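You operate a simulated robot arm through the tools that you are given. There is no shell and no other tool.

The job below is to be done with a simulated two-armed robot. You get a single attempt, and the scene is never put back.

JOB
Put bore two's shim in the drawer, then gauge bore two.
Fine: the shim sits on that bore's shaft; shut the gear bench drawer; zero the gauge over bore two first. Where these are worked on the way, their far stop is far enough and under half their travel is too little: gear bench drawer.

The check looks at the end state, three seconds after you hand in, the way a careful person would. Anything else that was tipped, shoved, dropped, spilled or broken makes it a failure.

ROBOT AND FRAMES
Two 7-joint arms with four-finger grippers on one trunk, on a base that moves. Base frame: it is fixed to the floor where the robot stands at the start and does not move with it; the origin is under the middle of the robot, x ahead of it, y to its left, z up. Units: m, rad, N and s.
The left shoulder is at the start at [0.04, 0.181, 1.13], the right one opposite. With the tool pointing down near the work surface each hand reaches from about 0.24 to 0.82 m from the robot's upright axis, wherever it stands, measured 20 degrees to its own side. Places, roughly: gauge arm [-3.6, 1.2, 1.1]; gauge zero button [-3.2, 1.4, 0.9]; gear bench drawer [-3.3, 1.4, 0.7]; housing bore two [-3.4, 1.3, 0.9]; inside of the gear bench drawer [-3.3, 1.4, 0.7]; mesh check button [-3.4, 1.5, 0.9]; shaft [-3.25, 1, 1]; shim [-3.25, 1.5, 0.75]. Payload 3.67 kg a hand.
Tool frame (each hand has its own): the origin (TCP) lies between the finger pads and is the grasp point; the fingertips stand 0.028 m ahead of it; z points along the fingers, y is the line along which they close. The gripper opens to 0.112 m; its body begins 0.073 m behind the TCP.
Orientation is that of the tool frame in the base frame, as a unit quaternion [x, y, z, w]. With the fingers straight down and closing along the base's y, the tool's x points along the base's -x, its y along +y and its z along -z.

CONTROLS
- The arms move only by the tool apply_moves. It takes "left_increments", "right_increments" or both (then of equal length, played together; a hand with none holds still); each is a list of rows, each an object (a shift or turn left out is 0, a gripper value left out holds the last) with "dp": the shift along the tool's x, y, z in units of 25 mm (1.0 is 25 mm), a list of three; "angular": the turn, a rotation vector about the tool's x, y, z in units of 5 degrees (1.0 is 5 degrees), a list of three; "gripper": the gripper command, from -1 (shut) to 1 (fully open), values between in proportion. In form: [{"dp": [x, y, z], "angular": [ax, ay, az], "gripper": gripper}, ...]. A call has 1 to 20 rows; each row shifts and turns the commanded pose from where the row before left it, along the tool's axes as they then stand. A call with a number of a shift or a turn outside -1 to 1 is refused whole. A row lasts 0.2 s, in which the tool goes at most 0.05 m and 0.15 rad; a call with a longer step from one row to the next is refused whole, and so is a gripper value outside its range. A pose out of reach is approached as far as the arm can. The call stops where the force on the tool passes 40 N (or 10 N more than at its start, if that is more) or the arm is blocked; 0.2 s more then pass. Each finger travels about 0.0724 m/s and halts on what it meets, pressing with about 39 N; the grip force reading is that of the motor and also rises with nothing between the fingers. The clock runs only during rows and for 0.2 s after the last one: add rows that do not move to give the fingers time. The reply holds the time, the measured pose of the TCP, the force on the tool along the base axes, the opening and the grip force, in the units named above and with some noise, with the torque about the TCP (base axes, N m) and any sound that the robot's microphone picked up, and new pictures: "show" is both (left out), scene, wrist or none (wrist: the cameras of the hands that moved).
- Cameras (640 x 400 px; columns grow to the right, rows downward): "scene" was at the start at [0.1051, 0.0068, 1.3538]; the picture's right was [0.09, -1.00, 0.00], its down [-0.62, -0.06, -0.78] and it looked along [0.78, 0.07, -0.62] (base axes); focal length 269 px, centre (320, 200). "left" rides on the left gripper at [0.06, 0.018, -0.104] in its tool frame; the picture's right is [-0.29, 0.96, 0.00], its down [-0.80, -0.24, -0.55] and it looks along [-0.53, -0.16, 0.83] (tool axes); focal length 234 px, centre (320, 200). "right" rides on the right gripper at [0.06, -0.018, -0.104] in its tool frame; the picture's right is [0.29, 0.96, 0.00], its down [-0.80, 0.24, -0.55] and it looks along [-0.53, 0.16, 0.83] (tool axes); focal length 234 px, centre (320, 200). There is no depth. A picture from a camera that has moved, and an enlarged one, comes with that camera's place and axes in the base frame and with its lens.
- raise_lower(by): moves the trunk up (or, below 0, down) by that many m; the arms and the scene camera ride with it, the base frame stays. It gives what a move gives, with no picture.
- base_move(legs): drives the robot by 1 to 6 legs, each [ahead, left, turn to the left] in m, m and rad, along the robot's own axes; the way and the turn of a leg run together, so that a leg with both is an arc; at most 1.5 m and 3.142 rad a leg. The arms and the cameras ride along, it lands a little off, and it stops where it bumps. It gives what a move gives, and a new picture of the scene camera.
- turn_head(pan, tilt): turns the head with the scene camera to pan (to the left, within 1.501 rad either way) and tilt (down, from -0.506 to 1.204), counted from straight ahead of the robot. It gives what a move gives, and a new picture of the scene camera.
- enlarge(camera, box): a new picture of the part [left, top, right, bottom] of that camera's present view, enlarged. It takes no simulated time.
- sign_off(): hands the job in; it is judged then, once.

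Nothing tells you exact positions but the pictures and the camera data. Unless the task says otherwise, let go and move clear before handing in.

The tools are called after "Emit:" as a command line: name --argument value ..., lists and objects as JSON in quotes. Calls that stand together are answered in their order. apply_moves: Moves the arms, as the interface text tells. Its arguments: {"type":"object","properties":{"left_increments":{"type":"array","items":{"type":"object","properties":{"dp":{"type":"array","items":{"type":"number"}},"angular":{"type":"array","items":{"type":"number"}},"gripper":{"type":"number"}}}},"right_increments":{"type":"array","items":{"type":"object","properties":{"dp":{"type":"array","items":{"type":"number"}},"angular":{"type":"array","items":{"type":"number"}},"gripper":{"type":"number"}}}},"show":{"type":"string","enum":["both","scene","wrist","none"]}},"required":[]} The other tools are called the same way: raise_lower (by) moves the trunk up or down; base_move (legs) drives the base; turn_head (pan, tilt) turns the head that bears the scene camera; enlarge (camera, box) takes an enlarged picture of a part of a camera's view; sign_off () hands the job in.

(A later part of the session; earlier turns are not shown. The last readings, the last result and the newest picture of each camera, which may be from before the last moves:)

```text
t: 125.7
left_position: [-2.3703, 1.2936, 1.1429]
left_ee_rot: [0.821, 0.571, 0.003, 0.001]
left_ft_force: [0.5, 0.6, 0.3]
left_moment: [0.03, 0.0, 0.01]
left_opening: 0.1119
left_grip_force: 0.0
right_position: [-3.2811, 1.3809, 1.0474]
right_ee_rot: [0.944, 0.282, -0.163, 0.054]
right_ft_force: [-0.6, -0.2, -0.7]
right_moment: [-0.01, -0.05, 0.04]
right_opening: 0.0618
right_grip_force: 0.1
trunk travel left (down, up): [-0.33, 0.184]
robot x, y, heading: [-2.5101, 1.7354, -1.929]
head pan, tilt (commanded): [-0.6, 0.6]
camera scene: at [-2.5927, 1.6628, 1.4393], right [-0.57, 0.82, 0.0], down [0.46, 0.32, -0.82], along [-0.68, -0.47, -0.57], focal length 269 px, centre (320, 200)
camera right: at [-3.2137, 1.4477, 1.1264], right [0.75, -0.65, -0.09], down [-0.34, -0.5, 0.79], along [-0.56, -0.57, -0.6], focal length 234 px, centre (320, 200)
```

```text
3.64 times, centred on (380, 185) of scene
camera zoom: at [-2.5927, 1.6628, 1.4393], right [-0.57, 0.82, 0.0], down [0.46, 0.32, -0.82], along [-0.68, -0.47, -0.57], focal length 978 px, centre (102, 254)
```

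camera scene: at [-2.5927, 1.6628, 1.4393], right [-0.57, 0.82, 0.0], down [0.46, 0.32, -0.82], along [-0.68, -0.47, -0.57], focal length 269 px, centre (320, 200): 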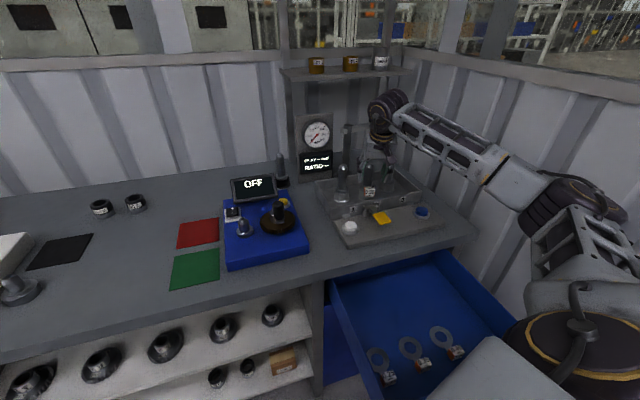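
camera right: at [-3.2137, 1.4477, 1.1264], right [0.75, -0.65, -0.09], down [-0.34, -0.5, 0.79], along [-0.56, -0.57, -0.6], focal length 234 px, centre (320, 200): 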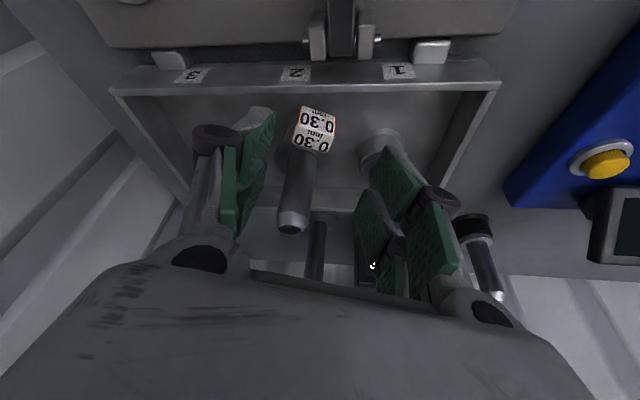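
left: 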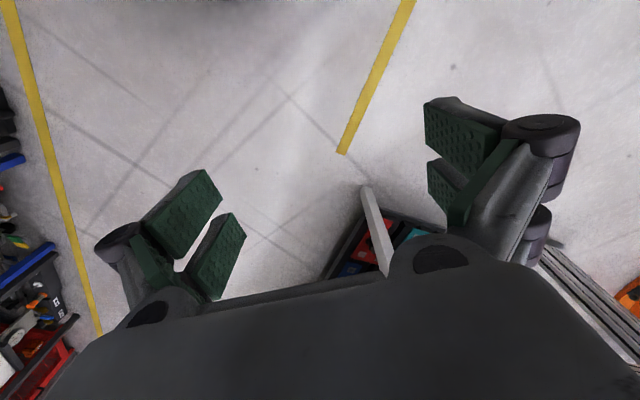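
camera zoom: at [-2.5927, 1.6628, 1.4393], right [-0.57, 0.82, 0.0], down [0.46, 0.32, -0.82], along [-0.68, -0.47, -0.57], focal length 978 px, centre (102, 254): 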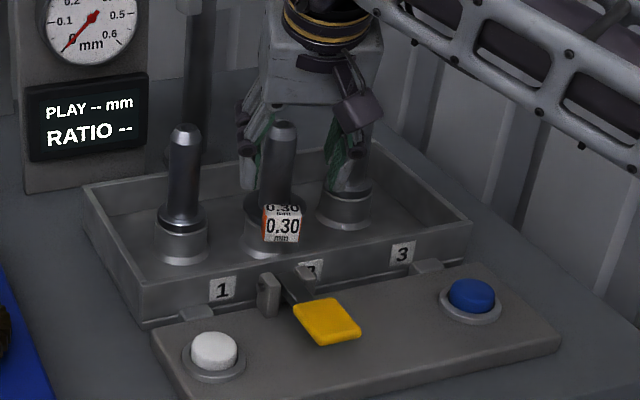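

Prediction and picture agree to within a millimetre or two: the tag is about 10 cm straight ahead. Descending along the tool axis now.

Emit:
apply_moves --right_increments '[{"dp": [0, -0.06, 0.65]}, {"dp": [0, -0.06, 0.65]}, {"dp": [0, -0.04, 0.65]}, {"dp": [0, 0, 0.65]}]' --show "none"

Emit:
enlarge --camera "right" --box '[200, 60, 440, 260]'

Emit:
enlarge --camera "scene" --box '[310, 130, 450, 240]'

```text
t: 126.7
left_position: [-2.3716, 1.2939, 1.143]
left_ee_rot: [0.821, 0.571, 0.002, 0.001]
left_ft_force: [0.1, 0.1, -0.5]
left_moment: [0.0, -0.02, 0.02]
left_opening: 0.1122
left_grip_force: 0.1
right_position: [-3.3007, 1.3727, 0.9866]
right_ee_rot: [0.944, 0.282, -0.162, 0.054]
right_ft_force: [-0.6, -0.2, 0.3]
right_moment: [-0.04, -0.03, -0.02]
right_opening: 0.0617
right_grip_force: 0.0
trunk travel left (down, up): [-0.33, 0.184]
robot x, y, heading: [-2.5129, 1.7342, -1.93]
head pan, tilt (commanded): [-0.6, 0.6]
```

```text
2.00 times, centred on (320, 160) of right
camera zoom: at [-3.235, 1.4396, 1.0644], right [0.75, -0.65, -0.09], down [-0.34, -0.5, 0.79], along [-0.56, -0.57, -0.6], focal length 468 px, centre (320, 280)
```

zoom: 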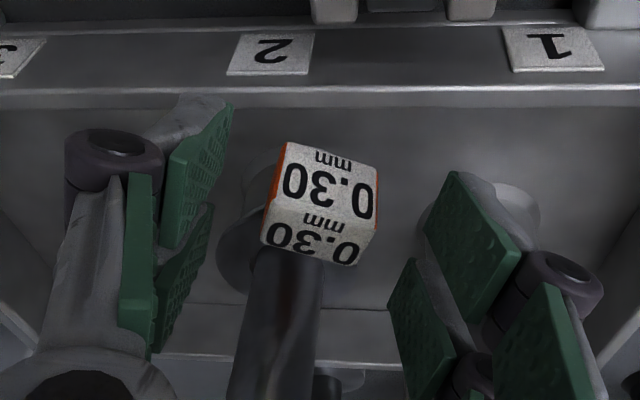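

```text
3.64 times, centred on (380, 185) of scene
camera zoom: at [-2.5929, 1.6634, 1.4393], right [-0.57, 0.82, 0.0], down [0.46, 0.32, -0.82], along [-0.68, -0.47, -0.57], focal length 978 px, centre (102, 254)
```

zoom: 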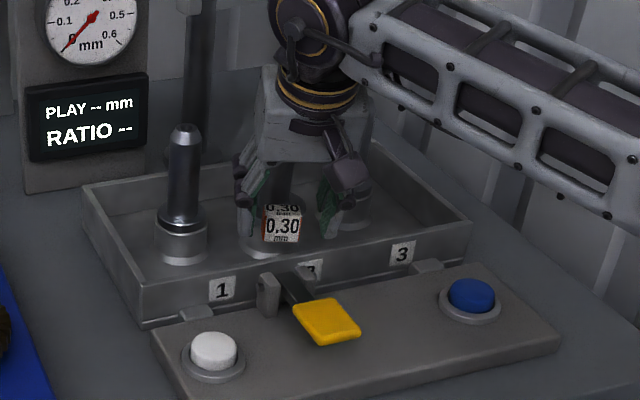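

Centred. One more short step down (about 1.6 cm), then close on the tag.

Emit:
apply_moves --right_increments '[{"dp": [0, 0, 0.62]}, {"dp": [0, 0, 0]}, {"gripper": -0.2}, {"gripper": -0.5}, {"gripper": -1}, {"gripper": -1}, {"gripper": -1}]' --show "none"

Emit:
enlarge --camera "right" --box '[200, 60, 440, 260]'

Emit:
enlarge --camera "scene" --box '[310, 130, 450, 240]'

```text
t: 128.3
left_position: [-2.3697, 1.2951, 1.1445]
left_ee_rot: [0.821, 0.571, 0.003, 0.001]
left_ft_force: [0.3, -0.1, -0.6]
left_moment: [-0.02, 0.0, -0.03]
left_opening: 0.1118
left_grip_force: 0.0
right_position: [-3.305, 1.371, 0.9718]
right_ee_rot: [0.944, 0.282, -0.162, 0.054]
right_ft_force: [0.2, -1.1, 0.7]
right_moment: [-0.06, 0.02, 0.01]
right_opening: 0.0332
right_grip_force: 38.9
trunk travel left (down, up): [-0.33, 0.184]
robot x, y, heading: [-2.5107, 1.7322, -1.93]
head pan, tilt (commanded): [-0.6, 0.6]
```

```text
2.00 times, centred on (320, 160) of right
camera zoom: at [-3.2389, 1.4369, 1.0506], right [0.75, -0.65, -0.09], down [-0.34, -0.5, 0.79], along [-0.56, -0.57, -0.6], focal length 468 px, centre (320, 280)
```

zoom: 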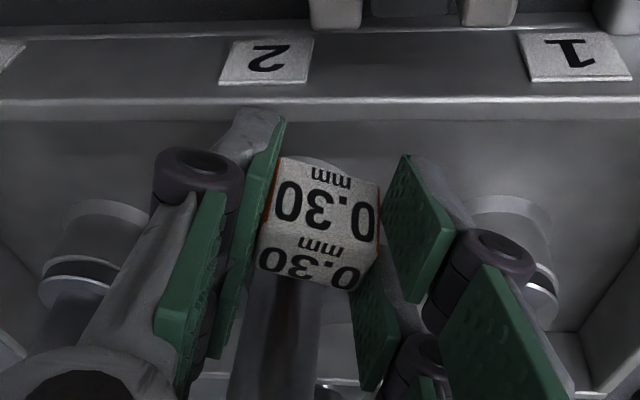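

```text
3.64 times, centred on (380, 185) of scene
camera zoom: at [-2.5922, 1.6639, 1.4394], right [-0.57, 0.82, 0.0], down [0.46, 0.32, -0.82], along [-0.68, -0.47, -0.57], focal length 978 px, centre (102, 254)
```

zoom: 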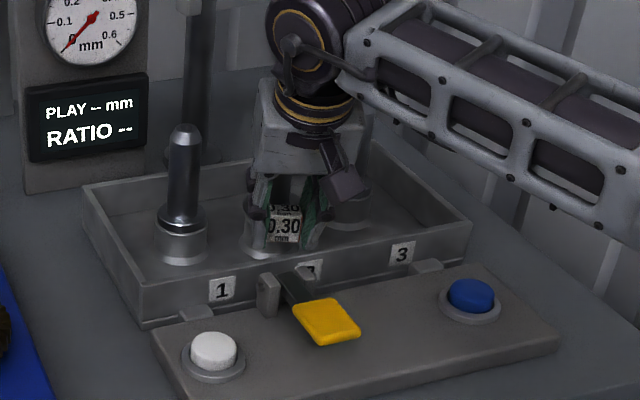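

Gripped on the 33 mm tag. Lifting straight up so the ring slides off the shaft.

Emit:
apply_moves --right_increments '[{"dp": [-0.17, 0.005, -0.47]}, {"dp": [-0.17, 0.005, -0.47]}, {"dp": [-0.27, 0.008, -0.753]}, {"dp": [-0.27, 0.008, -0.753]}]' --show "scene"

Emit:
enlarge --camera "scene" --box '[310, 110, 450, 230]'

```text
t: 129.3
left_position: [-2.3718, 1.2953, 1.1443]
left_ee_rot: [0.821, 0.571, 0.002, 0.001]
left_ft_force: [0.1, -0.3, -0.6]
left_moment: [0.0, 0.02, 0.03]
left_opening: 0.1122
left_grip_force: 0.0
right_position: [-3.3043, 1.3715, 1.0376]
right_ee_rot: [0.944, 0.283, -0.163, 0.054]
right_ft_force: [0.9, -1.2, -0.1]
right_moment: [-0.03, -0.09, 0.11]
right_opening: 0.0333
right_grip_force: 38.8
trunk travel left (down, up): [-0.33, 0.184]
robot x, y, heading: [-2.5102, 1.7345, -1.933]
head pan, tilt (commanded): [-0.6, 0.6]
camera scene: at [-2.5917, 1.6638, 1.4394], right [-0.57, 0.82, 0.0], down [0.46, 0.32, -0.83], along [-0.68, -0.47, -0.56], focal length 269 px, centre (320, 200)
```

scene: 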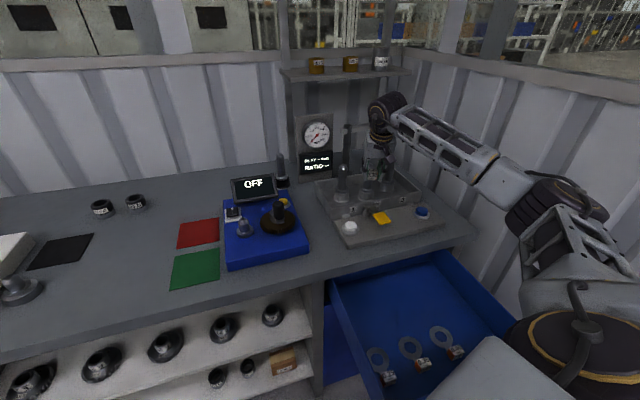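

```text
3.33 times, centred on (380, 170) of scene
camera zoom: at [-2.5917, 1.6638, 1.4394], right [-0.57, 0.82, 0.0], down [0.46, 0.32, -0.83], along [-0.68, -0.47, -0.56], focal length 896 px, centre (120, 300)
```

zoom: 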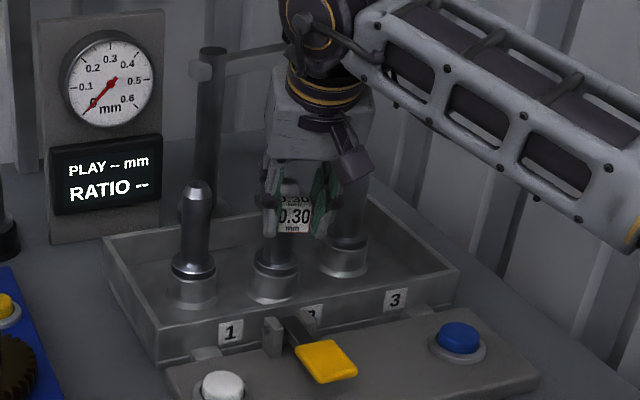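

The ring slides up freely. Continuing to lift it clear of the shaft top.

Emit:
apply_moves --right_increments '[{"dp": [-0.27, 0.008, -0.753]}, {"dp": [-0.27, 0.008, -0.753]}, {"dp": [-0.27, 0.008, -0.753]}, {"dp": [-0.27, 0.008, -0.753]}]' --show "wrist"

Emit:
enlarge --camera "scene" --box '[310, 90, 450, 210]'

```text
t: 130.3
left_position: [-2.3708, 1.2947, 1.1433]
left_ee_rot: [0.821, 0.571, 0.002, 0.001]
left_ft_force: [0.7, -0.4, -0.3]
left_moment: [-0.03, 0.0, 0.03]
left_opening: 0.1119
left_grip_force: 0.1
right_position: [-3.3054, 1.3695, 1.1159]
right_ee_rot: [0.944, 0.282, -0.162, 0.054]
right_ft_force: [0.1, -1.0, -0.6]
right_moment: [0.05, -0.03, -0.01]
right_opening: 0.0333
right_grip_force: 38.6
trunk travel left (down, up): [-0.33, 0.184]
robot x, y, heading: [-2.5093, 1.7348, -1.934]
head pan, tilt (commanded): [-0.6, 0.6]
camera right: at [-3.2389, 1.4362, 1.1952], right [0.75, -0.65, -0.09], down [-0.34, -0.5, 0.79], along [-0.56, -0.57, -0.6], focal length 234 px, centre (320, 200)
```

right: 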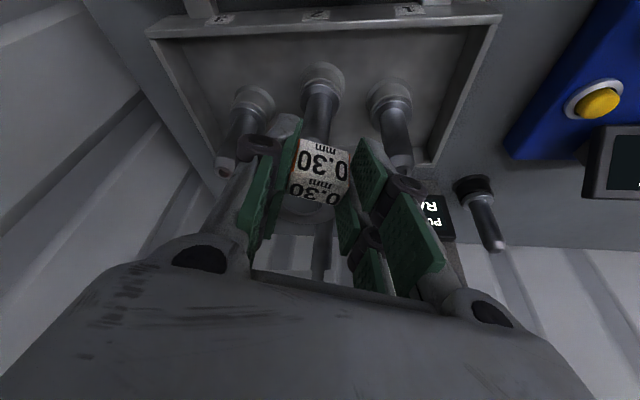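

```text
3.33 times, centred on (380, 150) of scene
camera zoom: at [-2.5919, 1.6639, 1.4394], right [-0.57, 0.82, 0.0], down [0.46, 0.32, -0.83], along [-0.68, -0.47, -0.56], focal length 896 px, centre (120, 367)
```

zoom: 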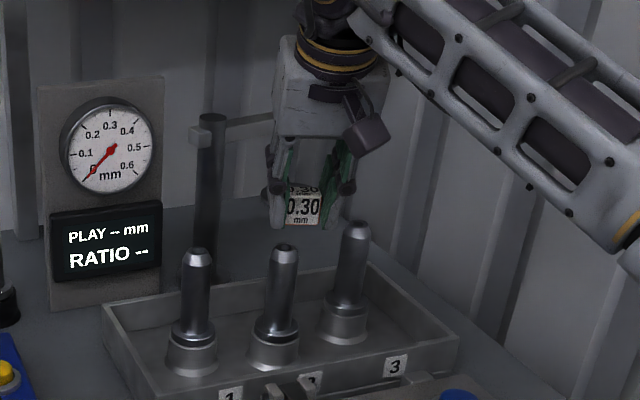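

Shaft 2 is bare and the shim hangs level in the gripper. Next I'll look at the drawer to choose a free spot and its floor height.

Emit:
enlarge --camera "scene" --box '[320, 240, 520, 400]'

```text
2.50 times, centred on (420, 320) of scene
camera zoom: at [-2.5919, 1.6639, 1.4394], right [-0.57, 0.82, 0.0], down [0.46, 0.32, -0.83], along [-0.68, -0.47, -0.56], focal length 672 px, centre (70, -100)
```

zoom: 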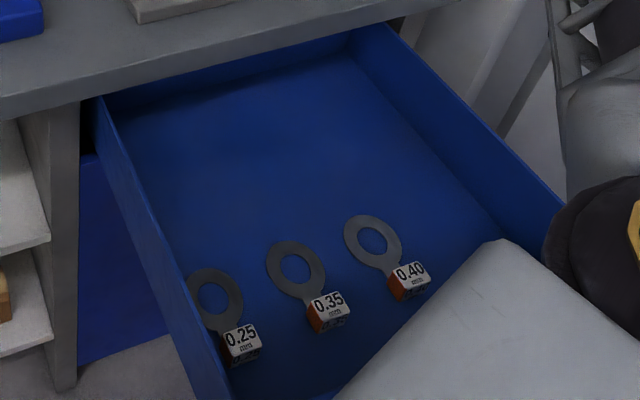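

Drawer floor is at about z 0.69, with free room behind the three shims around S 3.47 / N 0.57 (between the 0.35 and 0.40 rings, further back). I'll draw the hand straight back from the fixture first and check my elbow's clearance to the wall.

Emit:
apply_moves --right_increments '[{"dp": [0.84, -0.319, -0.306]}, {"dp": [0.84, -0.319, -0.306]}, {"dp": [0.84, -0.319, -0.306]}, {"dp": [0.84, -0.319, -0.306]}, {"dp": [0.84, -0.319, -0.306]}, {"dp": [0.84, -0.319, -0.306]}, {"dp": [0.84, -0.319, -0.306]}, {"dp": [0.84, -0.319, -0.306]}]' --show "none"

Emit:
turn_head --pan -0.95 --tilt 0.65

```text
t: 132.1
left_position: [-2.3697, 1.2968, 1.1436]
left_ee_rot: [0.821, 0.571, 0.002, 0.002]
left_ft_force: [0.5, -0.2, 0.0]
left_moment: [0.01, -0.01, -0.03]
left_opening: 0.1119
left_grip_force: 0.1
right_position: [-3.1904, 1.5208, 1.1164]
right_ee_rot: [0.944, 0.282, -0.163, 0.054]
right_ft_force: [-0.6, -0.2, -1.2]
right_moment: [-0.03, -0.04, 0.0]
right_opening: 0.0335
right_grip_force: 38.6
trunk travel left (down, up): [-0.33, 0.184]
robot x, y, heading: [-2.5141, 1.7342, -1.935]
head pan, tilt (commanded): [-0.6, 0.6]
```

```text
t: 133.0
left_position: [-2.3711, 1.2942, 1.1437]
left_ee_rot: [0.821, 0.571, 0.002, 0.002]
left_ft_force: [-0.3, 0.0, -0.8]
left_moment: [-0.03, 0.0, 0.02]
left_opening: 0.1121
left_grip_force: 0.1
right_position: [-3.1919, 1.5206, 1.1164]
right_ee_rot: [0.944, 0.282, -0.163, 0.053]
right_ft_force: [-0.3, 0.2, 0.0]
right_moment: [0.0, -0.05, 0.0]
right_opening: 0.0335
right_grip_force: 38.6
trunk travel left (down, up): [-0.33, 0.184]
robot x, y, heading: [-2.5121, 1.7311, -1.935]
head pan, tilt (commanded): [-0.949, 0.649]
camera scene: at [-2.6039, 1.6919, 1.4351], right [-0.26, 0.97, 0.0], down [0.58, 0.16, -0.8], along [-0.77, -0.21, -0.6], focal length 269 px, centre (320, 200)
```

scene: 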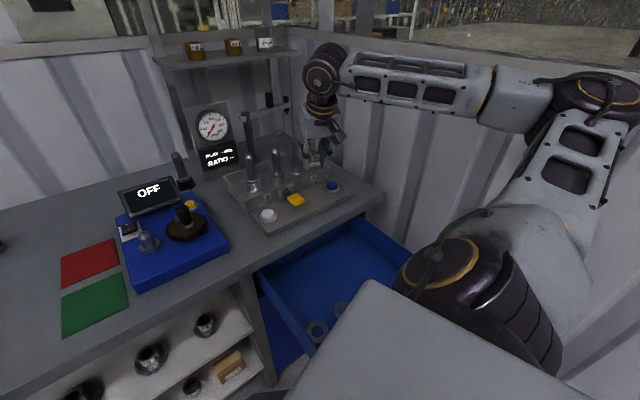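

The shim is held clear over the drawer's back edge. To keep my elbow off the wall while lowering, I'll shift the base slightly back and left, which straightens the arm.

Emit:
base_move --legs '[[-0.068, 0.124, 0.0]]'

```text
t: 134.3
left_position: [-2.2319, 1.3154, 1.1423]
left_ee_rot: [0.821, 0.571, 0.003, 0.002]
left_ft_force: [-0.4, 0.2, 1.0]
left_moment: [0.03, 0.0, -0.02]
left_opening: 0.1118
left_grip_force: 0.1
right_position: [-3.0523, 1.5417, 1.1156]
right_ee_rot: [0.944, 0.282, -0.162, 0.053]
right_ft_force: [-0.6, -0.3, -0.8]
right_moment: [0.02, -0.03, 0.0]
right_opening: 0.0333
right_grip_force: 39.4
trunk travel left (down, up): [-0.33, 0.184]
robot x, y, heading: [-2.3733, 1.7572, -1.931]
head pan, tilt (commanded): [-0.949, 0.649]
camera scene: at [-2.4654, 1.7126, 1.435], right [-0.26, 0.97, 0.0], down [0.59, 0.16, -0.8], along [-0.77, -0.2, -0.61], focal length 269 px, centre (320, 200)
```

scene: 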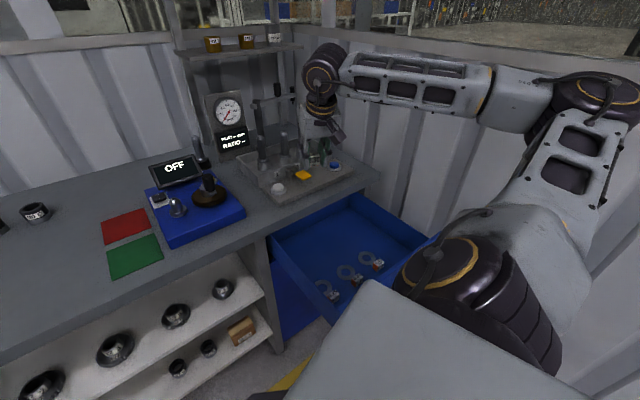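

Good. Now I'll move the shim over the chosen free spot and lower it partway into the drawer.

Emit:
apply_moves --right_increments '[{"dp": [0.145, -0.906, -0.062]}, {"dp": [0.145, -0.906, -0.062]}, {"dp": [0.145, -0.906, -0.062]}, {"dp": [0.145, -0.906, -0.062]}, {"dp": [0.145, -0.906, -0.062]}, {"dp": [0.338, -0.01, 0.941]}, {"dp": [0.338, -0.01, 0.941]}, {"dp": [0.338, -0.01, 0.941]}, {"dp": [0.338, -0.01, 0.941]}, {"dp": [0.338, -0.01, 0.941]}, {"dp": [0.338, -0.01, 0.941]}]' --show "both"

```text
t: 136.7
left_position: [-2.2331, 1.3139, 1.1442]
left_ee_rot: [0.822, 0.57, 0.002, 0.001]
left_ft_force: [-0.7, 0.5, 0.5]
left_moment: [0.01, -0.01, 0.02]
left_opening: 0.1121
left_grip_force: 0.0
right_position: [-3.099, 1.6462, 0.9661]
right_ee_rot: [0.944, 0.281, -0.162, 0.054]
right_ft_force: [0.1, 0.0, -1.3]
right_moment: [0.0, -0.05, -0.01]
right_opening: 0.0334
right_grip_force: 39.5
trunk travel left (down, up): [-0.33, 0.184]
robot x, y, heading: [-2.3714, 1.7531, -1.925]
head pan, tilt (commanded): [-0.949, 0.649]
camera scene: at [-2.4649, 1.7123, 1.435], right [-0.26, 0.97, 0.0], down [0.58, 0.16, -0.8], along [-0.77, -0.2, -0.61], focal length 269 px, centre (320, 200)
camera right: at [-3.0332, 1.7131, 1.0448], right [0.75, -0.65, -0.09], down [-0.34, -0.5, 0.79], along [-0.56, -0.57, -0.6], focal length 234 px, centre (320, 200)
```

scene: 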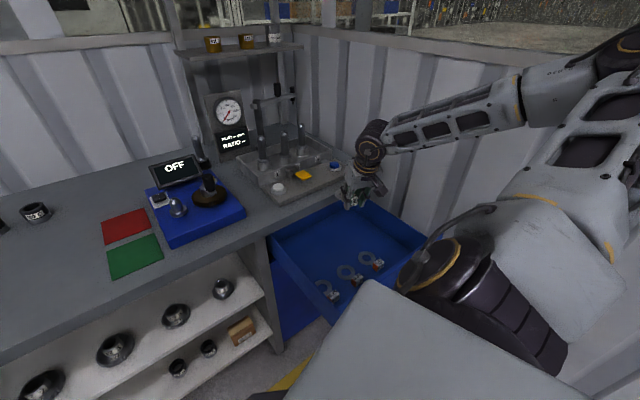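
right: 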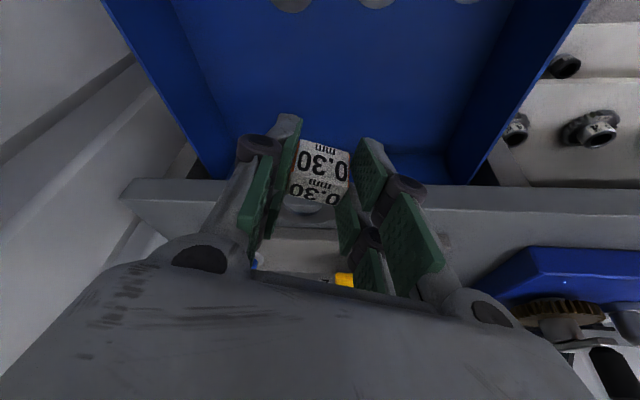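

The ring clears the bench edge by about 5 cm. I'll keep lowering toward the drawer floor.

Emit:
apply_moves --right_increments '[{"dp": [0.338, -0.01, 0.941]}, {"dp": [0.338, -0.01, 0.941]}, {"dp": [0.338, -0.01, 0.941]}, {"dp": [0.338, -0.01, 0.941]}, {"dp": [0.338, -0.01, 0.941]}, {"dp": [0.338, -0.01, 0.941]}, {"dp": [0.338, -0.01, 0.941]}, {"dp": [0.338, -0.01, 0.941]}]' --show "both"

Emit:
enlarge --camera "scene" --box '[260, 180, 440, 310]'

```text
t: 138.5
left_position: [-2.2323, 1.3151, 1.144]
left_ee_rot: [0.822, 0.57, 0.003, 0.001]
left_ft_force: [0.2, 1.1, -0.8]
left_moment: [-0.02, 0.0, 0.0]
left_opening: 0.1119
left_grip_force: 0.0
right_position: [-3.0979, 1.6467, 0.7653]
right_ee_rot: [0.944, 0.281, -0.163, 0.054]
right_ft_force: [-0.2, -0.2, -0.9]
right_moment: [0.01, -0.08, 0.0]
right_opening: 0.0334
right_grip_force: 38.8
trunk travel left (down, up): [-0.33, 0.184]
robot x, y, heading: [-2.3736, 1.7565, -1.934]
head pan, tilt (commanded): [-0.949, 0.649]
camera scene: at [-2.4651, 1.7127, 1.435], right [-0.26, 0.97, 0.0], down [0.58, 0.16, -0.8], along [-0.77, -0.2, -0.61], focal length 269 px, centre (320, 200)
camera right: at [-3.0311, 1.7135, 0.8447], right [0.75, -0.65, -0.09], down [-0.34, -0.5, 0.79], along [-0.56, -0.57, -0.6], focal length 234 px, centre (320, 200)
```

scene: 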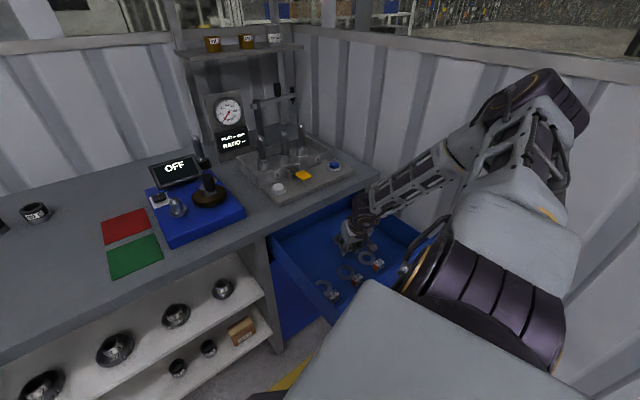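
right: 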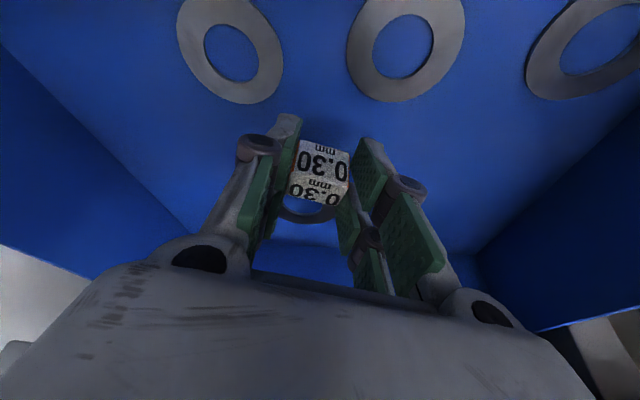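

```text
3.08 times, centred on (350, 245) of scene
camera zoom: at [-2.4651, 1.7127, 1.435], right [-0.26, 0.97, 0.0], down [0.58, 0.16, -0.8], along [-0.77, -0.2, -0.61], focal length 827 px, centre (228, 62)
```

zoom: 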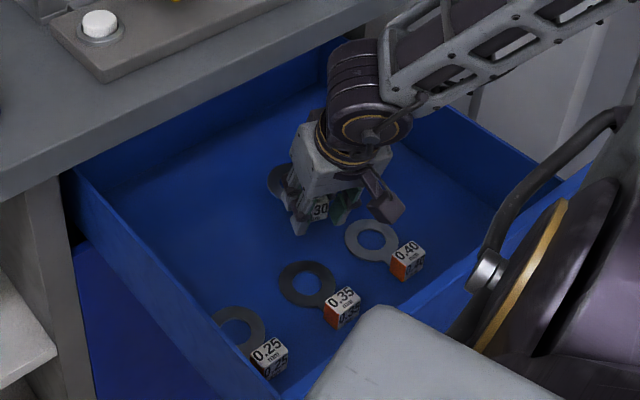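

The 0.30 shim hangs free between the others, about 3.5 cm above the drawer floor. Final gentle lowering, then release.

Emit:
apply_moves --right_increments '[{"dp": [0.169, -0.005, 0.47]}, {"dp": [0.169, -0.005, 0.47]}, {"dp": [0.05, 0, 0.14]}, {"dp": [0.05, 0, 0.14]}, {"dp": [0, 0, 0]}]' --show "wrist"

```text
t: 139.7
left_position: [-2.2323, 1.3149, 1.1432]
left_ee_rot: [0.822, 0.57, 0.003, 0.001]
left_ft_force: [-0.4, -0.5, 0.0]
left_moment: [-0.01, -0.03, -0.02]
left_opening: 0.1122
left_grip_force: 0.0
right_position: [-3.0972, 1.6463, 0.7341]
right_ee_rot: [0.944, 0.282, -0.163, 0.054]
right_ft_force: [-0.1, 0.2, -1.0]
right_moment: [0.02, -0.02, -0.01]
right_opening: 0.0333
right_grip_force: 38.9
trunk travel left (down, up): [-0.33, 0.184]
robot x, y, heading: [-2.373, 1.758, -1.931]
head pan, tilt (commanded): [-0.949, 0.649]
camera right: at [-3.0304, 1.7138, 0.8123], right [0.75, -0.65, -0.09], down [-0.34, -0.5, 0.79], along [-0.56, -0.57, -0.6], focal length 234 px, centre (320, 200)
```

right: 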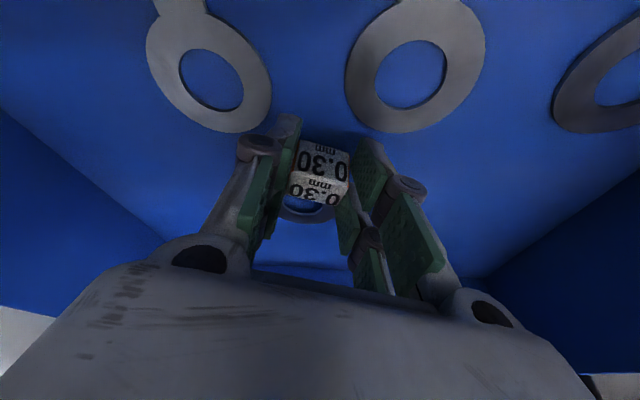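

No floor contact yet. I'll creep down a few more millimetres.

Emit:
apply_moves --right_increments '[{"dp": [0.034, 0, 0.094]}, {"dp": [0.034, 0, 0.094]}, {"dp": [0, 0, 0]}]' --show "none"

Emit:
enlarge --camera "scene" --box '[300, 190, 400, 290]'

```text
t: 140.5
left_position: [-2.2316, 1.3152, 1.1436]
left_ee_rot: [0.822, 0.57, 0.002, 0.001]
left_ft_force: [-0.6, -0.7, 0.0]
left_moment: [0.01, 0.01, 0.0]
left_opening: 0.1119
left_grip_force: 0.0
right_position: [-3.0959, 1.647, 0.7285]
right_ee_rot: [0.944, 0.281, -0.163, 0.053]
right_ft_force: [0.9, -0.6, -0.5]
right_moment: [0.03, -0.04, 0.01]
right_opening: 0.0333
right_grip_force: 38.4
trunk travel left (down, up): [-0.33, 0.184]
robot x, y, heading: [-2.3713, 1.7565, -1.931]
head pan, tilt (commanded): [-0.949, 0.649]
```

```text
4.00 times, centred on (350, 240) of scene
camera zoom: at [-2.4644, 1.7127, 1.4351], right [-0.26, 0.97, 0.0], down [0.58, 0.16, -0.8], along [-0.77, -0.2, -0.6], focal length 1075 px, centre (200, 40)
```

zoom: 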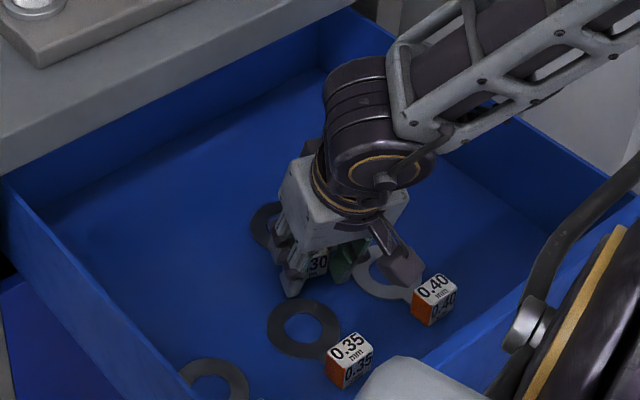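

Emit:
apply_moves --right_increments '[{"dp": [0.034, 0, 0.094]}, {"dp": [0, 0, 0]}, {"dp": [0.034, 0, 0.094]}, {"dp": [0, 0, 0]}]' --show "wrist"

```text
t: 141.5
left_position: [-2.2298, 1.3163, 1.1428]
left_ee_rot: [0.822, 0.57, 0.001, 0.002]
left_ft_force: [-0.2, -0.9, 0.6]
left_moment: [-0.01, 0.0, 0.02]
left_opening: 0.112
left_grip_force: 0.2
right_position: [-3.0949, 1.6464, 0.7272]
right_ee_rot: [0.944, 0.281, -0.165, 0.054]
right_ft_force: [-1.7, -0.1, 29.8]
right_moment: [-0.16, 0.31, 0.0]
right_opening: 0.0339
right_grip_force: 39.9
trunk travel left (down, up): [-0.33, 0.184]
robot x, y, heading: [-2.3702, 1.7556, -1.926]
head pan, tilt (commanded): [-0.949, 0.649]
camera right: at [-3.0292, 1.7145, 0.8049], right [0.75, -0.65, -0.09], down [-0.34, -0.5, 0.8], along [-0.56, -0.57, -0.6], focal length 234 px, centre (320, 200)
```

right: 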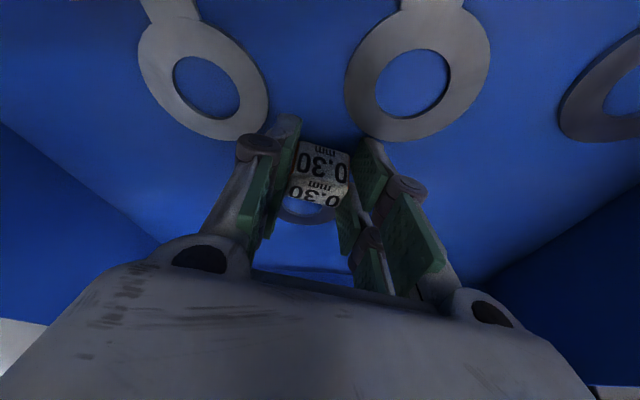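

Contact: the shim is on the drawer floor. I'll unload slightly, open just a little so as not to touch the neighbours, and rise straight up.

Emit:
apply_moves --right_increments '[{"dp": [-0.03, 0, -0.09]}, {"gripper": -0.3}, {"gripper": -0.2}, {"gripper": -0.2}, {"dp": [-0.17, 0, -0.47]}, {"dp": [-0.17, 0, -0.47]}, {"dp": [-0.338, 0.01, -0.941]}, {"dp": [-0.338, 0.01, -0.941]}, {"dp": [-0.338, 0.01, -0.941]}, {"dp": [-0.338, 0.01, -0.941]}]' --show "both"

Emit:
enlarge --camera "scene" --box '[260, 190, 440, 310]'

```text
t: 143.7
left_position: [-2.2307, 1.3165, 1.1453]
left_ee_rot: [0.822, 0.57, 0.002, 0.001]
left_ft_force: [-0.1, 0.2, 0.5]
left_moment: [0.0, 0.02, 0.02]
left_opening: 0.1119
left_grip_force: 0.0
right_position: [-3.0961, 1.6489, 0.852]
right_ee_rot: [0.944, 0.283, -0.162, 0.054]
right_ft_force: [0.9, 1.1, 0.1]
right_moment: [0.03, 0.02, 0.01]
right_opening: 0.0449
right_grip_force: 0.1
trunk travel left (down, up): [-0.33, 0.184]
robot x, y, heading: [-2.3721, 1.7559, -1.928]
head pan, tilt (commanded): [-0.949, 0.649]
camera scene: at [-2.4631, 1.7127, 1.4352], right [-0.26, 0.97, 0.0], down [0.58, 0.16, -0.8], along [-0.77, -0.2, -0.6], focal length 269 px, centre (320, 200)
camera right: at [-3.0293, 1.7146, 0.9307], right [0.75, -0.65, -0.09], down [-0.34, -0.5, 0.79], along [-0.56, -0.57, -0.6], focal length 234 px, centre (320, 200)
```

scene: 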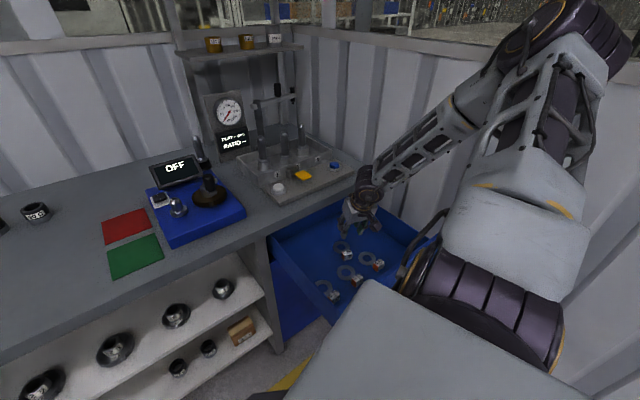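
right: 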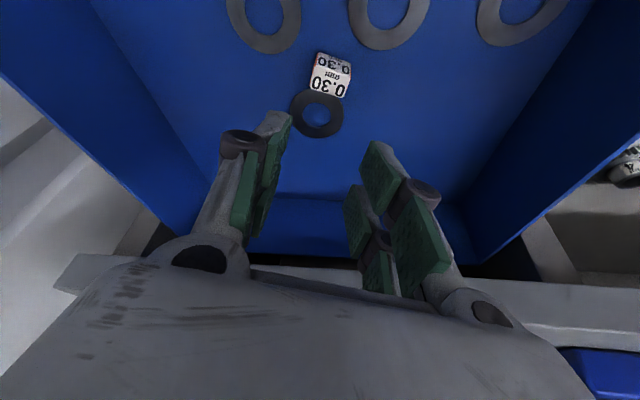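

```text
3.33 times, centred on (350, 250) of scene
camera zoom: at [-2.4631, 1.7127, 1.4352], right [-0.26, 0.97, 0.0], down [0.58, 0.16, -0.8], along [-0.77, -0.2, -0.6], focal length 896 px, centre (220, 33)
```

zoom: 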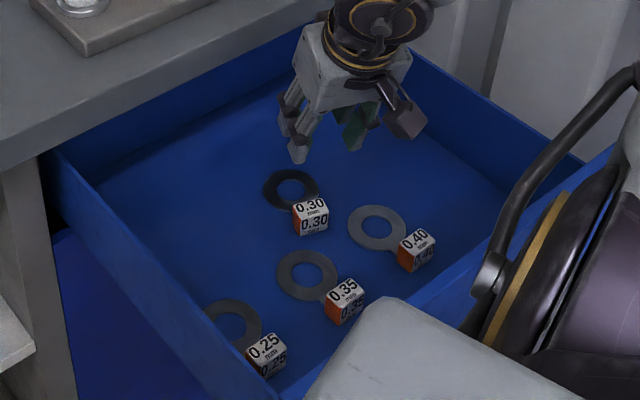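

The 0.30 shim lies flat in the drawer and the other three are untouched. Next: raise the hand, close the fingers, and bring it back in front of the drawer to push it shut.

Emit:
apply_moves --right_increments '[{"dp": [-0.338, 0.01, -0.941]}, {"dp": [-0.338, 0.01, -0.941]}, {"dp": [-0.338, 0.01, -0.941]}, {"dp": [-0.338, 0.01, -0.941]}, {"dp": [-0.338, 0.01, -0.941], "gripper": -1}, {"dp": [0.885, -0.336, -0.322]}, {"dp": [0.885, -0.336, -0.322]}, {"dp": [0.885, -0.336, -0.322]}, {"dp": [0.885, -0.336, -0.322]}, {"dp": [0.885, -0.336, -0.322]}, {"dp": [0.885, -0.336, -0.322]}, {"dp": [0.885, -0.336, -0.322]}, {"dp": [0.885, -0.336, -0.322]}]' --show "both"

```text
t: 146.5
left_position: [-2.2323, 1.316, 1.1455]
left_ee_rot: [0.822, 0.57, 0.003, 0.002]
left_ft_force: [0.3, 0.1, 0.2]
left_moment: [-0.04, -0.03, -0.01]
left_opening: 0.1119
left_grip_force: 0.0
right_position: [-3.0071, 1.7632, 0.9747]
right_ee_rot: [0.944, 0.281, -0.162, 0.055]
right_ft_force: [0.3, -0.1, -0.6]
right_moment: [-0.01, 0.03, 0.01]
right_opening: 0.0
right_grip_force: 35.3
right hand out of reach, approached as far as the arm can: row 11, 12, 13
trunk travel left (down, up): [-0.33, 0.184]
robot x, y, heading: [-2.3746, 1.7567, -1.935]
head pan, tilt (commanded): [-0.949, 0.649]
camera scene: at [-2.4641, 1.7132, 1.4351], right [-0.26, 0.97, 0.0], down [0.58, 0.15, -0.8], along [-0.77, -0.2, -0.6], focal length 269 px, centre (320, 200)
camera right: at [-2.9409, 1.8294, 1.0542], right [0.75, -0.65, -0.09], down [-0.34, -0.5, 0.79], along [-0.56, -0.57, -0.6], focal length 234 px, centre (320, 200)
```

scene: 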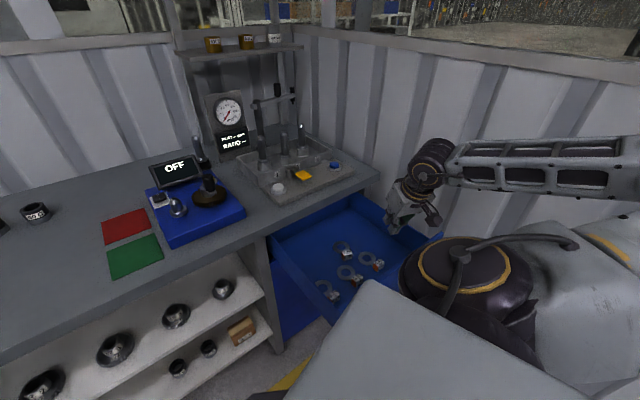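
right: 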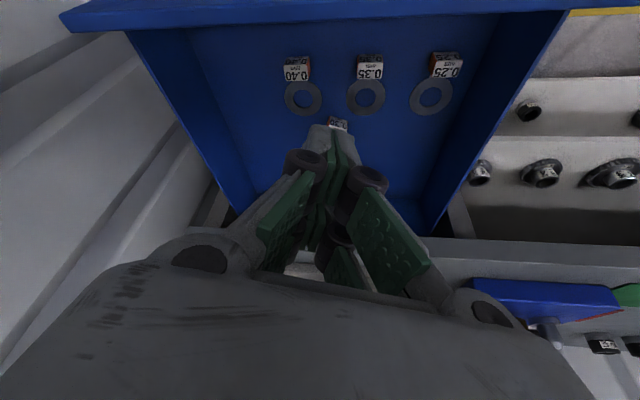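

The hand can't come further back in this pose, so I'll back the base off about 22 cm, keeping the hand above the drawer front.

Emit:
base_move --legs '[[-0.211, 0.0616, 0.0]]'

```text
t: 148.2
left_position: [-2.0998, 1.4923, 1.1439]
left_ee_rot: [0.821, 0.571, 0.002, 0.001]
left_ft_force: [-0.4, 0.5, 0.4]
left_moment: [0.0, 0.0, -0.02]
left_opening: 0.1118
left_grip_force: 0.1
right_position: [-2.876, 1.9368, 0.9764]
right_ee_rot: [0.944, 0.283, -0.161, 0.054]
right_ft_force: [-0.2, 0.0, -0.5]
right_moment: [-0.01, 0.01, 0.01]
right_opening: 0.0002
right_grip_force: 35.5
trunk travel left (down, up): [-0.33, 0.184]
robot x, y, heading: [-2.2396, 1.9324, -1.93]
head pan, tilt (commanded): [-0.949, 0.649]
camera scene: at [-2.3325, 1.889, 1.4351], right [-0.26, 0.97, 0.0], down [0.58, 0.16, -0.8], along [-0.77, -0.21, -0.6], focal length 269 px, centre (320, 200)
```

scene: 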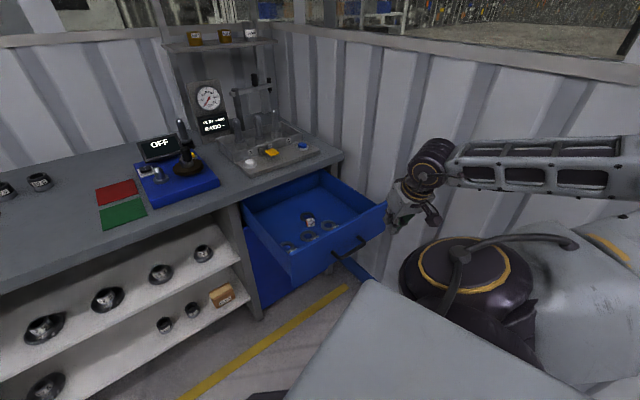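

The hand is now in front of and above the handle. Lowering the trunk brings it straight down to handle height.

Emit:
raise_lower --by -0.22

Emit:
apply_moves --right_increments '[{"dp": [-0.4, 0.15, 0.15], "gripper": -1}, {"dp": [-0.4, 0.15, 0.15], "gripper": -1}]' --show "both"

```text
t: 150.5
left_position: [-2.0991, 1.4928, 0.9243]
left_ee_rot: [0.82, 0.572, 0.002, 0.001]
left_ft_force: [0.7, 0.4, 1.1]
left_moment: [-0.02, 0.0, 0.0]
left_opening: 0.1119
left_grip_force: 0.1
right_position: [-2.8758, 1.9367, 0.7565]
right_ee_rot: [0.944, 0.283, -0.162, 0.054]
right_ft_force: [0.4, 0.7, -0.8]
right_moment: [0.01, 0.01, 0.02]
right_opening: 0.0001
right_grip_force: 36.3
trunk travel left (down, up): [-0.11, 0.404]
robot x, y, heading: [-2.2409, 1.9297, -1.93]
head pan, tilt (commanded): [-0.949, 0.649]
```

```text
t: 151.1
left_position: [-2.1007, 1.4922, 0.9243]
left_ee_rot: [0.821, 0.572, 0.002, 0.002]
left_ft_force: [0.5, -0.5, -0.3]
left_moment: [0.0, -0.01, -0.01]
left_opening: 0.1119
left_grip_force: 0.1
right_position: [-2.8886, 1.9173, 0.7544]
right_ee_rot: [0.944, 0.283, -0.162, 0.054]
right_ft_force: [-1.0, 0.2, -0.4]
right_moment: [0.01, -0.04, -0.03]
right_opening: 0.0
right_grip_force: 35.4
trunk travel left (down, up): [-0.11, 0.404]
robot x, y, heading: [-2.2413, 1.9308, -1.93]
head pan, tilt (commanded): [-0.949, 0.649]
camera scene: at [-2.3329, 1.8886, 1.2153], right [-0.26, 0.97, 0.0], down [0.58, 0.16, -0.8], along [-0.77, -0.21, -0.6], focal length 269 px, centre (320, 200)
camera right: at [-2.8232, 1.9854, 0.8335], right [0.76, -0.65, -0.09], down [-0.34, -0.51, 0.79], along [-0.56, -0.57, -0.6], focal length 234 px, centre (320, 200)
```

scene: 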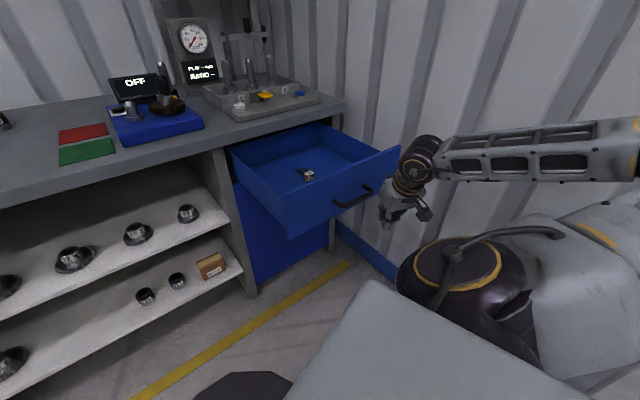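
right: 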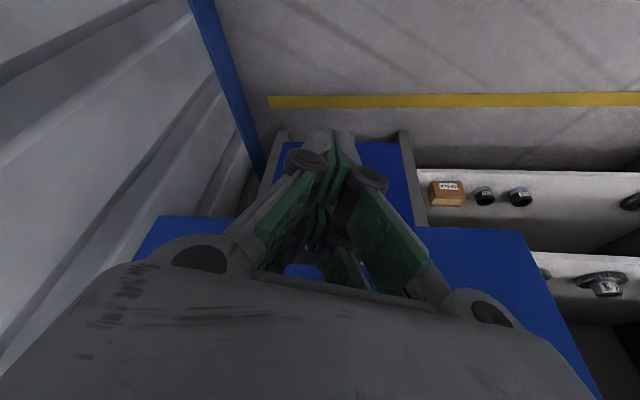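

Fingers are closed just in front of the handle bar. I'll drop 3 cm so they meet the bar squarely and start pushing.

Emit:
apply_moves --right_increments '[{"dp": [0.338, -0.01, 0.941]}, {"dp": [0.068, -0.002, 0.188]}, {"dp": [-0.708, 0.269, 0.258]}, {"dp": [-0.708, 0.269, 0.258]}, {"dp": [-0.708, 0.269, 0.258]}, {"dp": [-0.708, 0.269, 0.258]}, {"dp": [-0.708, 0.269, 0.258]}, {"dp": [-0.708, 0.269, 0.258]}]' --show "scene"

Emit:
enlarge --camera "scene" --box '[240, 130, 460, 270]'

```text
t: 152.9
left_position: [-2.1002, 1.4918, 0.9244]
left_ee_rot: [0.82, 0.572, 0.002, 0.002]
left_ft_force: [0.7, -0.1, 0.1]
left_moment: [0.03, -0.04, -0.01]
left_opening: 0.1121
left_grip_force: 0.1
right_position: [-2.9616, 1.8235, 0.7229]
right_ee_rot: [0.944, 0.283, -0.161, 0.054]
right_ft_force: [0.6, -0.4, 0.1]
right_moment: [0.0, 0.0, -0.03]
right_opening: 0.0
right_grip_force: 35.9
trunk travel left (down, up): [-0.11, 0.404]
robot x, y, heading: [-2.2403, 1.9312, -1.931]
head pan, tilt (commanded): [-0.949, 0.649]
camera scene: at [-2.3331, 1.8884, 1.2152], right [-0.26, 0.97, 0.0], down [0.58, 0.16, -0.8], along [-0.77, -0.21, -0.6], focal length 269 px, centre (320, 200)
```

scene: 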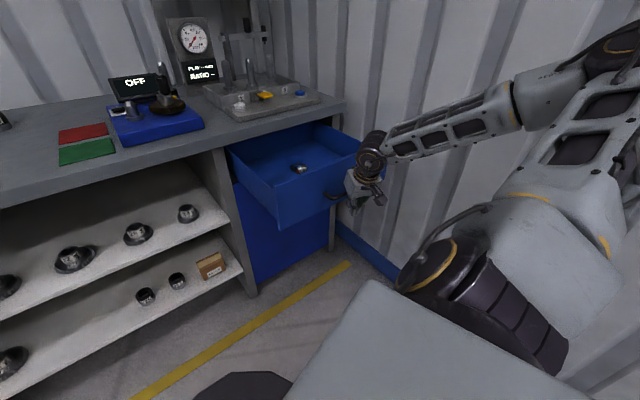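

```text
2.86 times, centred on (350, 200) of scene
camera zoom: at [-2.3331, 1.8884, 1.2152], right [-0.26, 0.97, 0.0], down [0.58, 0.16, -0.8], along [-0.77, -0.21, -0.6], focal length 768 px, centre (234, 200)
```

zoom: 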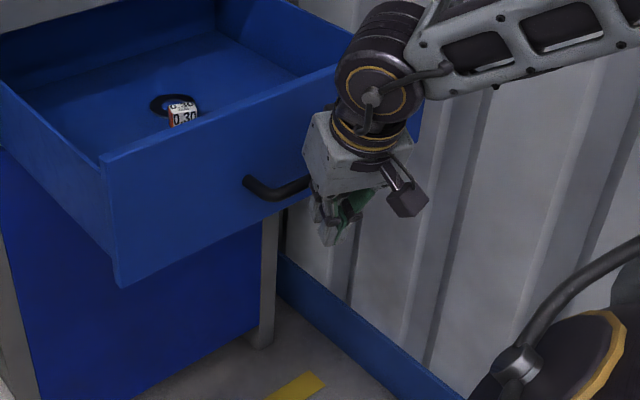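

The drawer is already sliding in. Continuing the push.

Emit:
apply_moves --right_increments '[{"dp": [-0.708, 0.269, 0.258]}, {"dp": [-0.708, 0.269, 0.258]}, {"dp": [-0.708, 0.269, 0.258]}, {"dp": [-0.708, 0.269, 0.258]}, {"dp": [-0.708, 0.269, 0.258]}, {"dp": [-0.708, 0.269, 0.258]}, {"dp": [-0.708, 0.269, 0.258]}, {"dp": [-0.708, 0.269, 0.258]}, {"dp": [-0.708, 0.269, 0.258]}]' --show "scene"

Emit:
enlarge --camera "scene" --box '[200, 100, 420, 240]'

```text
t: 154.9
left_position: [-2.1007, 1.4925, 0.9243]
left_ee_rot: [0.821, 0.571, 0.002, 0.002]
left_ft_force: [0.0, 0.0, -0.4]
left_moment: [0.03, -0.02, 0.0]
left_opening: 0.1119
left_grip_force: 0.0
right_position: [-3.0693, 1.6786, 0.7225]
right_ee_rot: [0.944, 0.283, -0.162, 0.054]
right_ft_force: [0.0, -0.2, -0.5]
right_moment: [0.02, -0.05, -0.02]
right_opening: 0.0
right_grip_force: 35.8
trunk travel left (down, up): [-0.11, 0.404]
robot x, y, heading: [-2.2376, 1.9295, -1.929]
head pan, tilt (commanded): [-0.949, 0.649]
camera scene: at [-2.3335, 1.8883, 1.2152], right [-0.26, 0.97, 0.0], down [0.58, 0.16, -0.8], along [-0.77, -0.21, -0.61], focal length 269 px, centre (320, 200)
```

scene: 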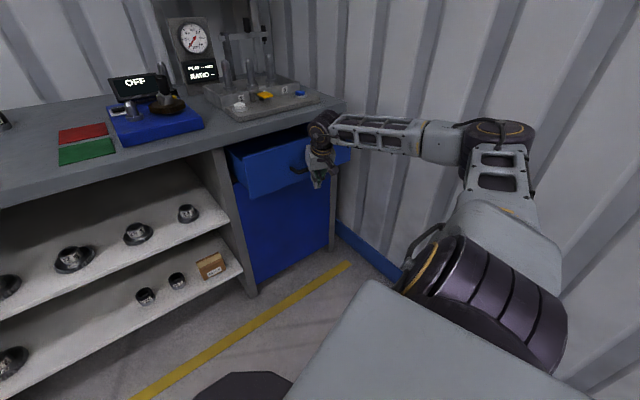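

```text
2.86 times, centred on (310, 170) of scene
camera zoom: at [-2.3335, 1.8883, 1.2152], right [-0.26, 0.97, 0.0], down [0.58, 0.16, -0.8], along [-0.77, -0.21, -0.61], focal length 768 px, centre (349, 286)
```

zoom: 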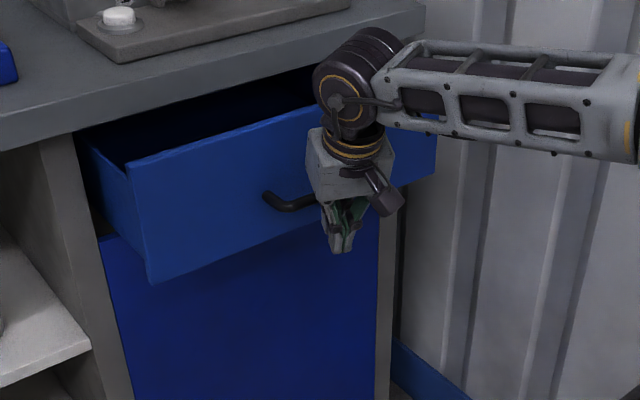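

Nearly closed; about 12 cm left. Continuing more gently.

Emit:
apply_moves --right_increments '[{"dp": [-0.708, 0.269, 0.258]}, {"dp": [-0.708, 0.269, 0.258]}, {"dp": [-0.708, 0.269, 0.258]}, {"dp": [-0.708, 0.269, 0.258]}, {"dp": [-0.53, 0.2, 0.193]}]' --show "scene"

Emit:
enlarge --camera "scene" --box '[200, 100, 420, 240]'

```text
t: 156.1
left_position: [-2.0997, 1.4915, 0.924]
left_ee_rot: [0.821, 0.571, 0.003, 0.002]
left_ft_force: [0.0, -0.5, -0.7]
left_moment: [-0.01, 0.03, -0.02]
left_opening: 0.112
left_grip_force: 0.1
right_position: [-3.1267, 1.6028, 0.7241]
right_ee_rot: [0.944, 0.283, -0.163, 0.053]
right_ft_force: [0.2, 0.2, -0.1]
right_moment: [-0.03, 0.01, -0.01]
right_opening: 0.0
right_grip_force: 35.2
trunk travel left (down, up): [-0.11, 0.404]
robot x, y, heading: [-2.2393, 1.9256, -1.932]
head pan, tilt (commanded): [-0.949, 0.649]
camera scene: at [-2.3328, 1.8884, 1.2153], right [-0.26, 0.97, 0.0], down [0.58, 0.16, -0.8], along [-0.77, -0.21, -0.6], focal length 269 px, centre (320, 200)
```

scene: 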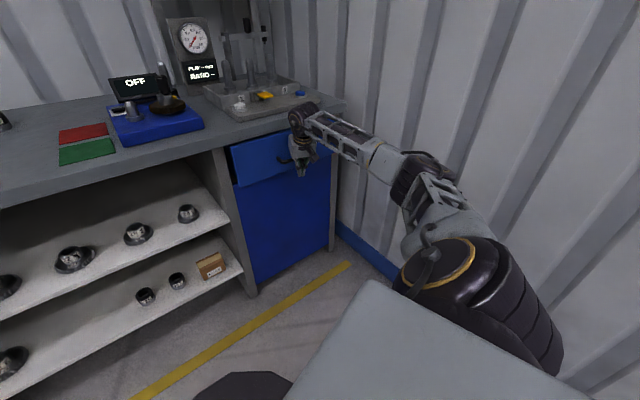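

```text
2.86 times, centred on (310, 170) of scene
camera zoom: at [-2.3328, 1.8884, 1.2153], right [-0.26, 0.97, 0.0], down [0.58, 0.16, -0.8], along [-0.77, -0.21, -0.6], focal length 768 px, centre (349, 286)
```

zoom: 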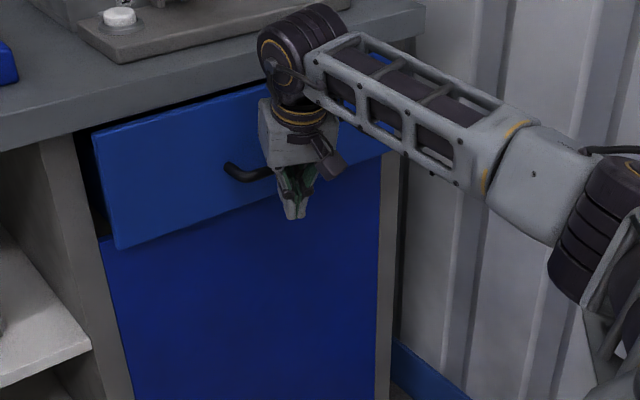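

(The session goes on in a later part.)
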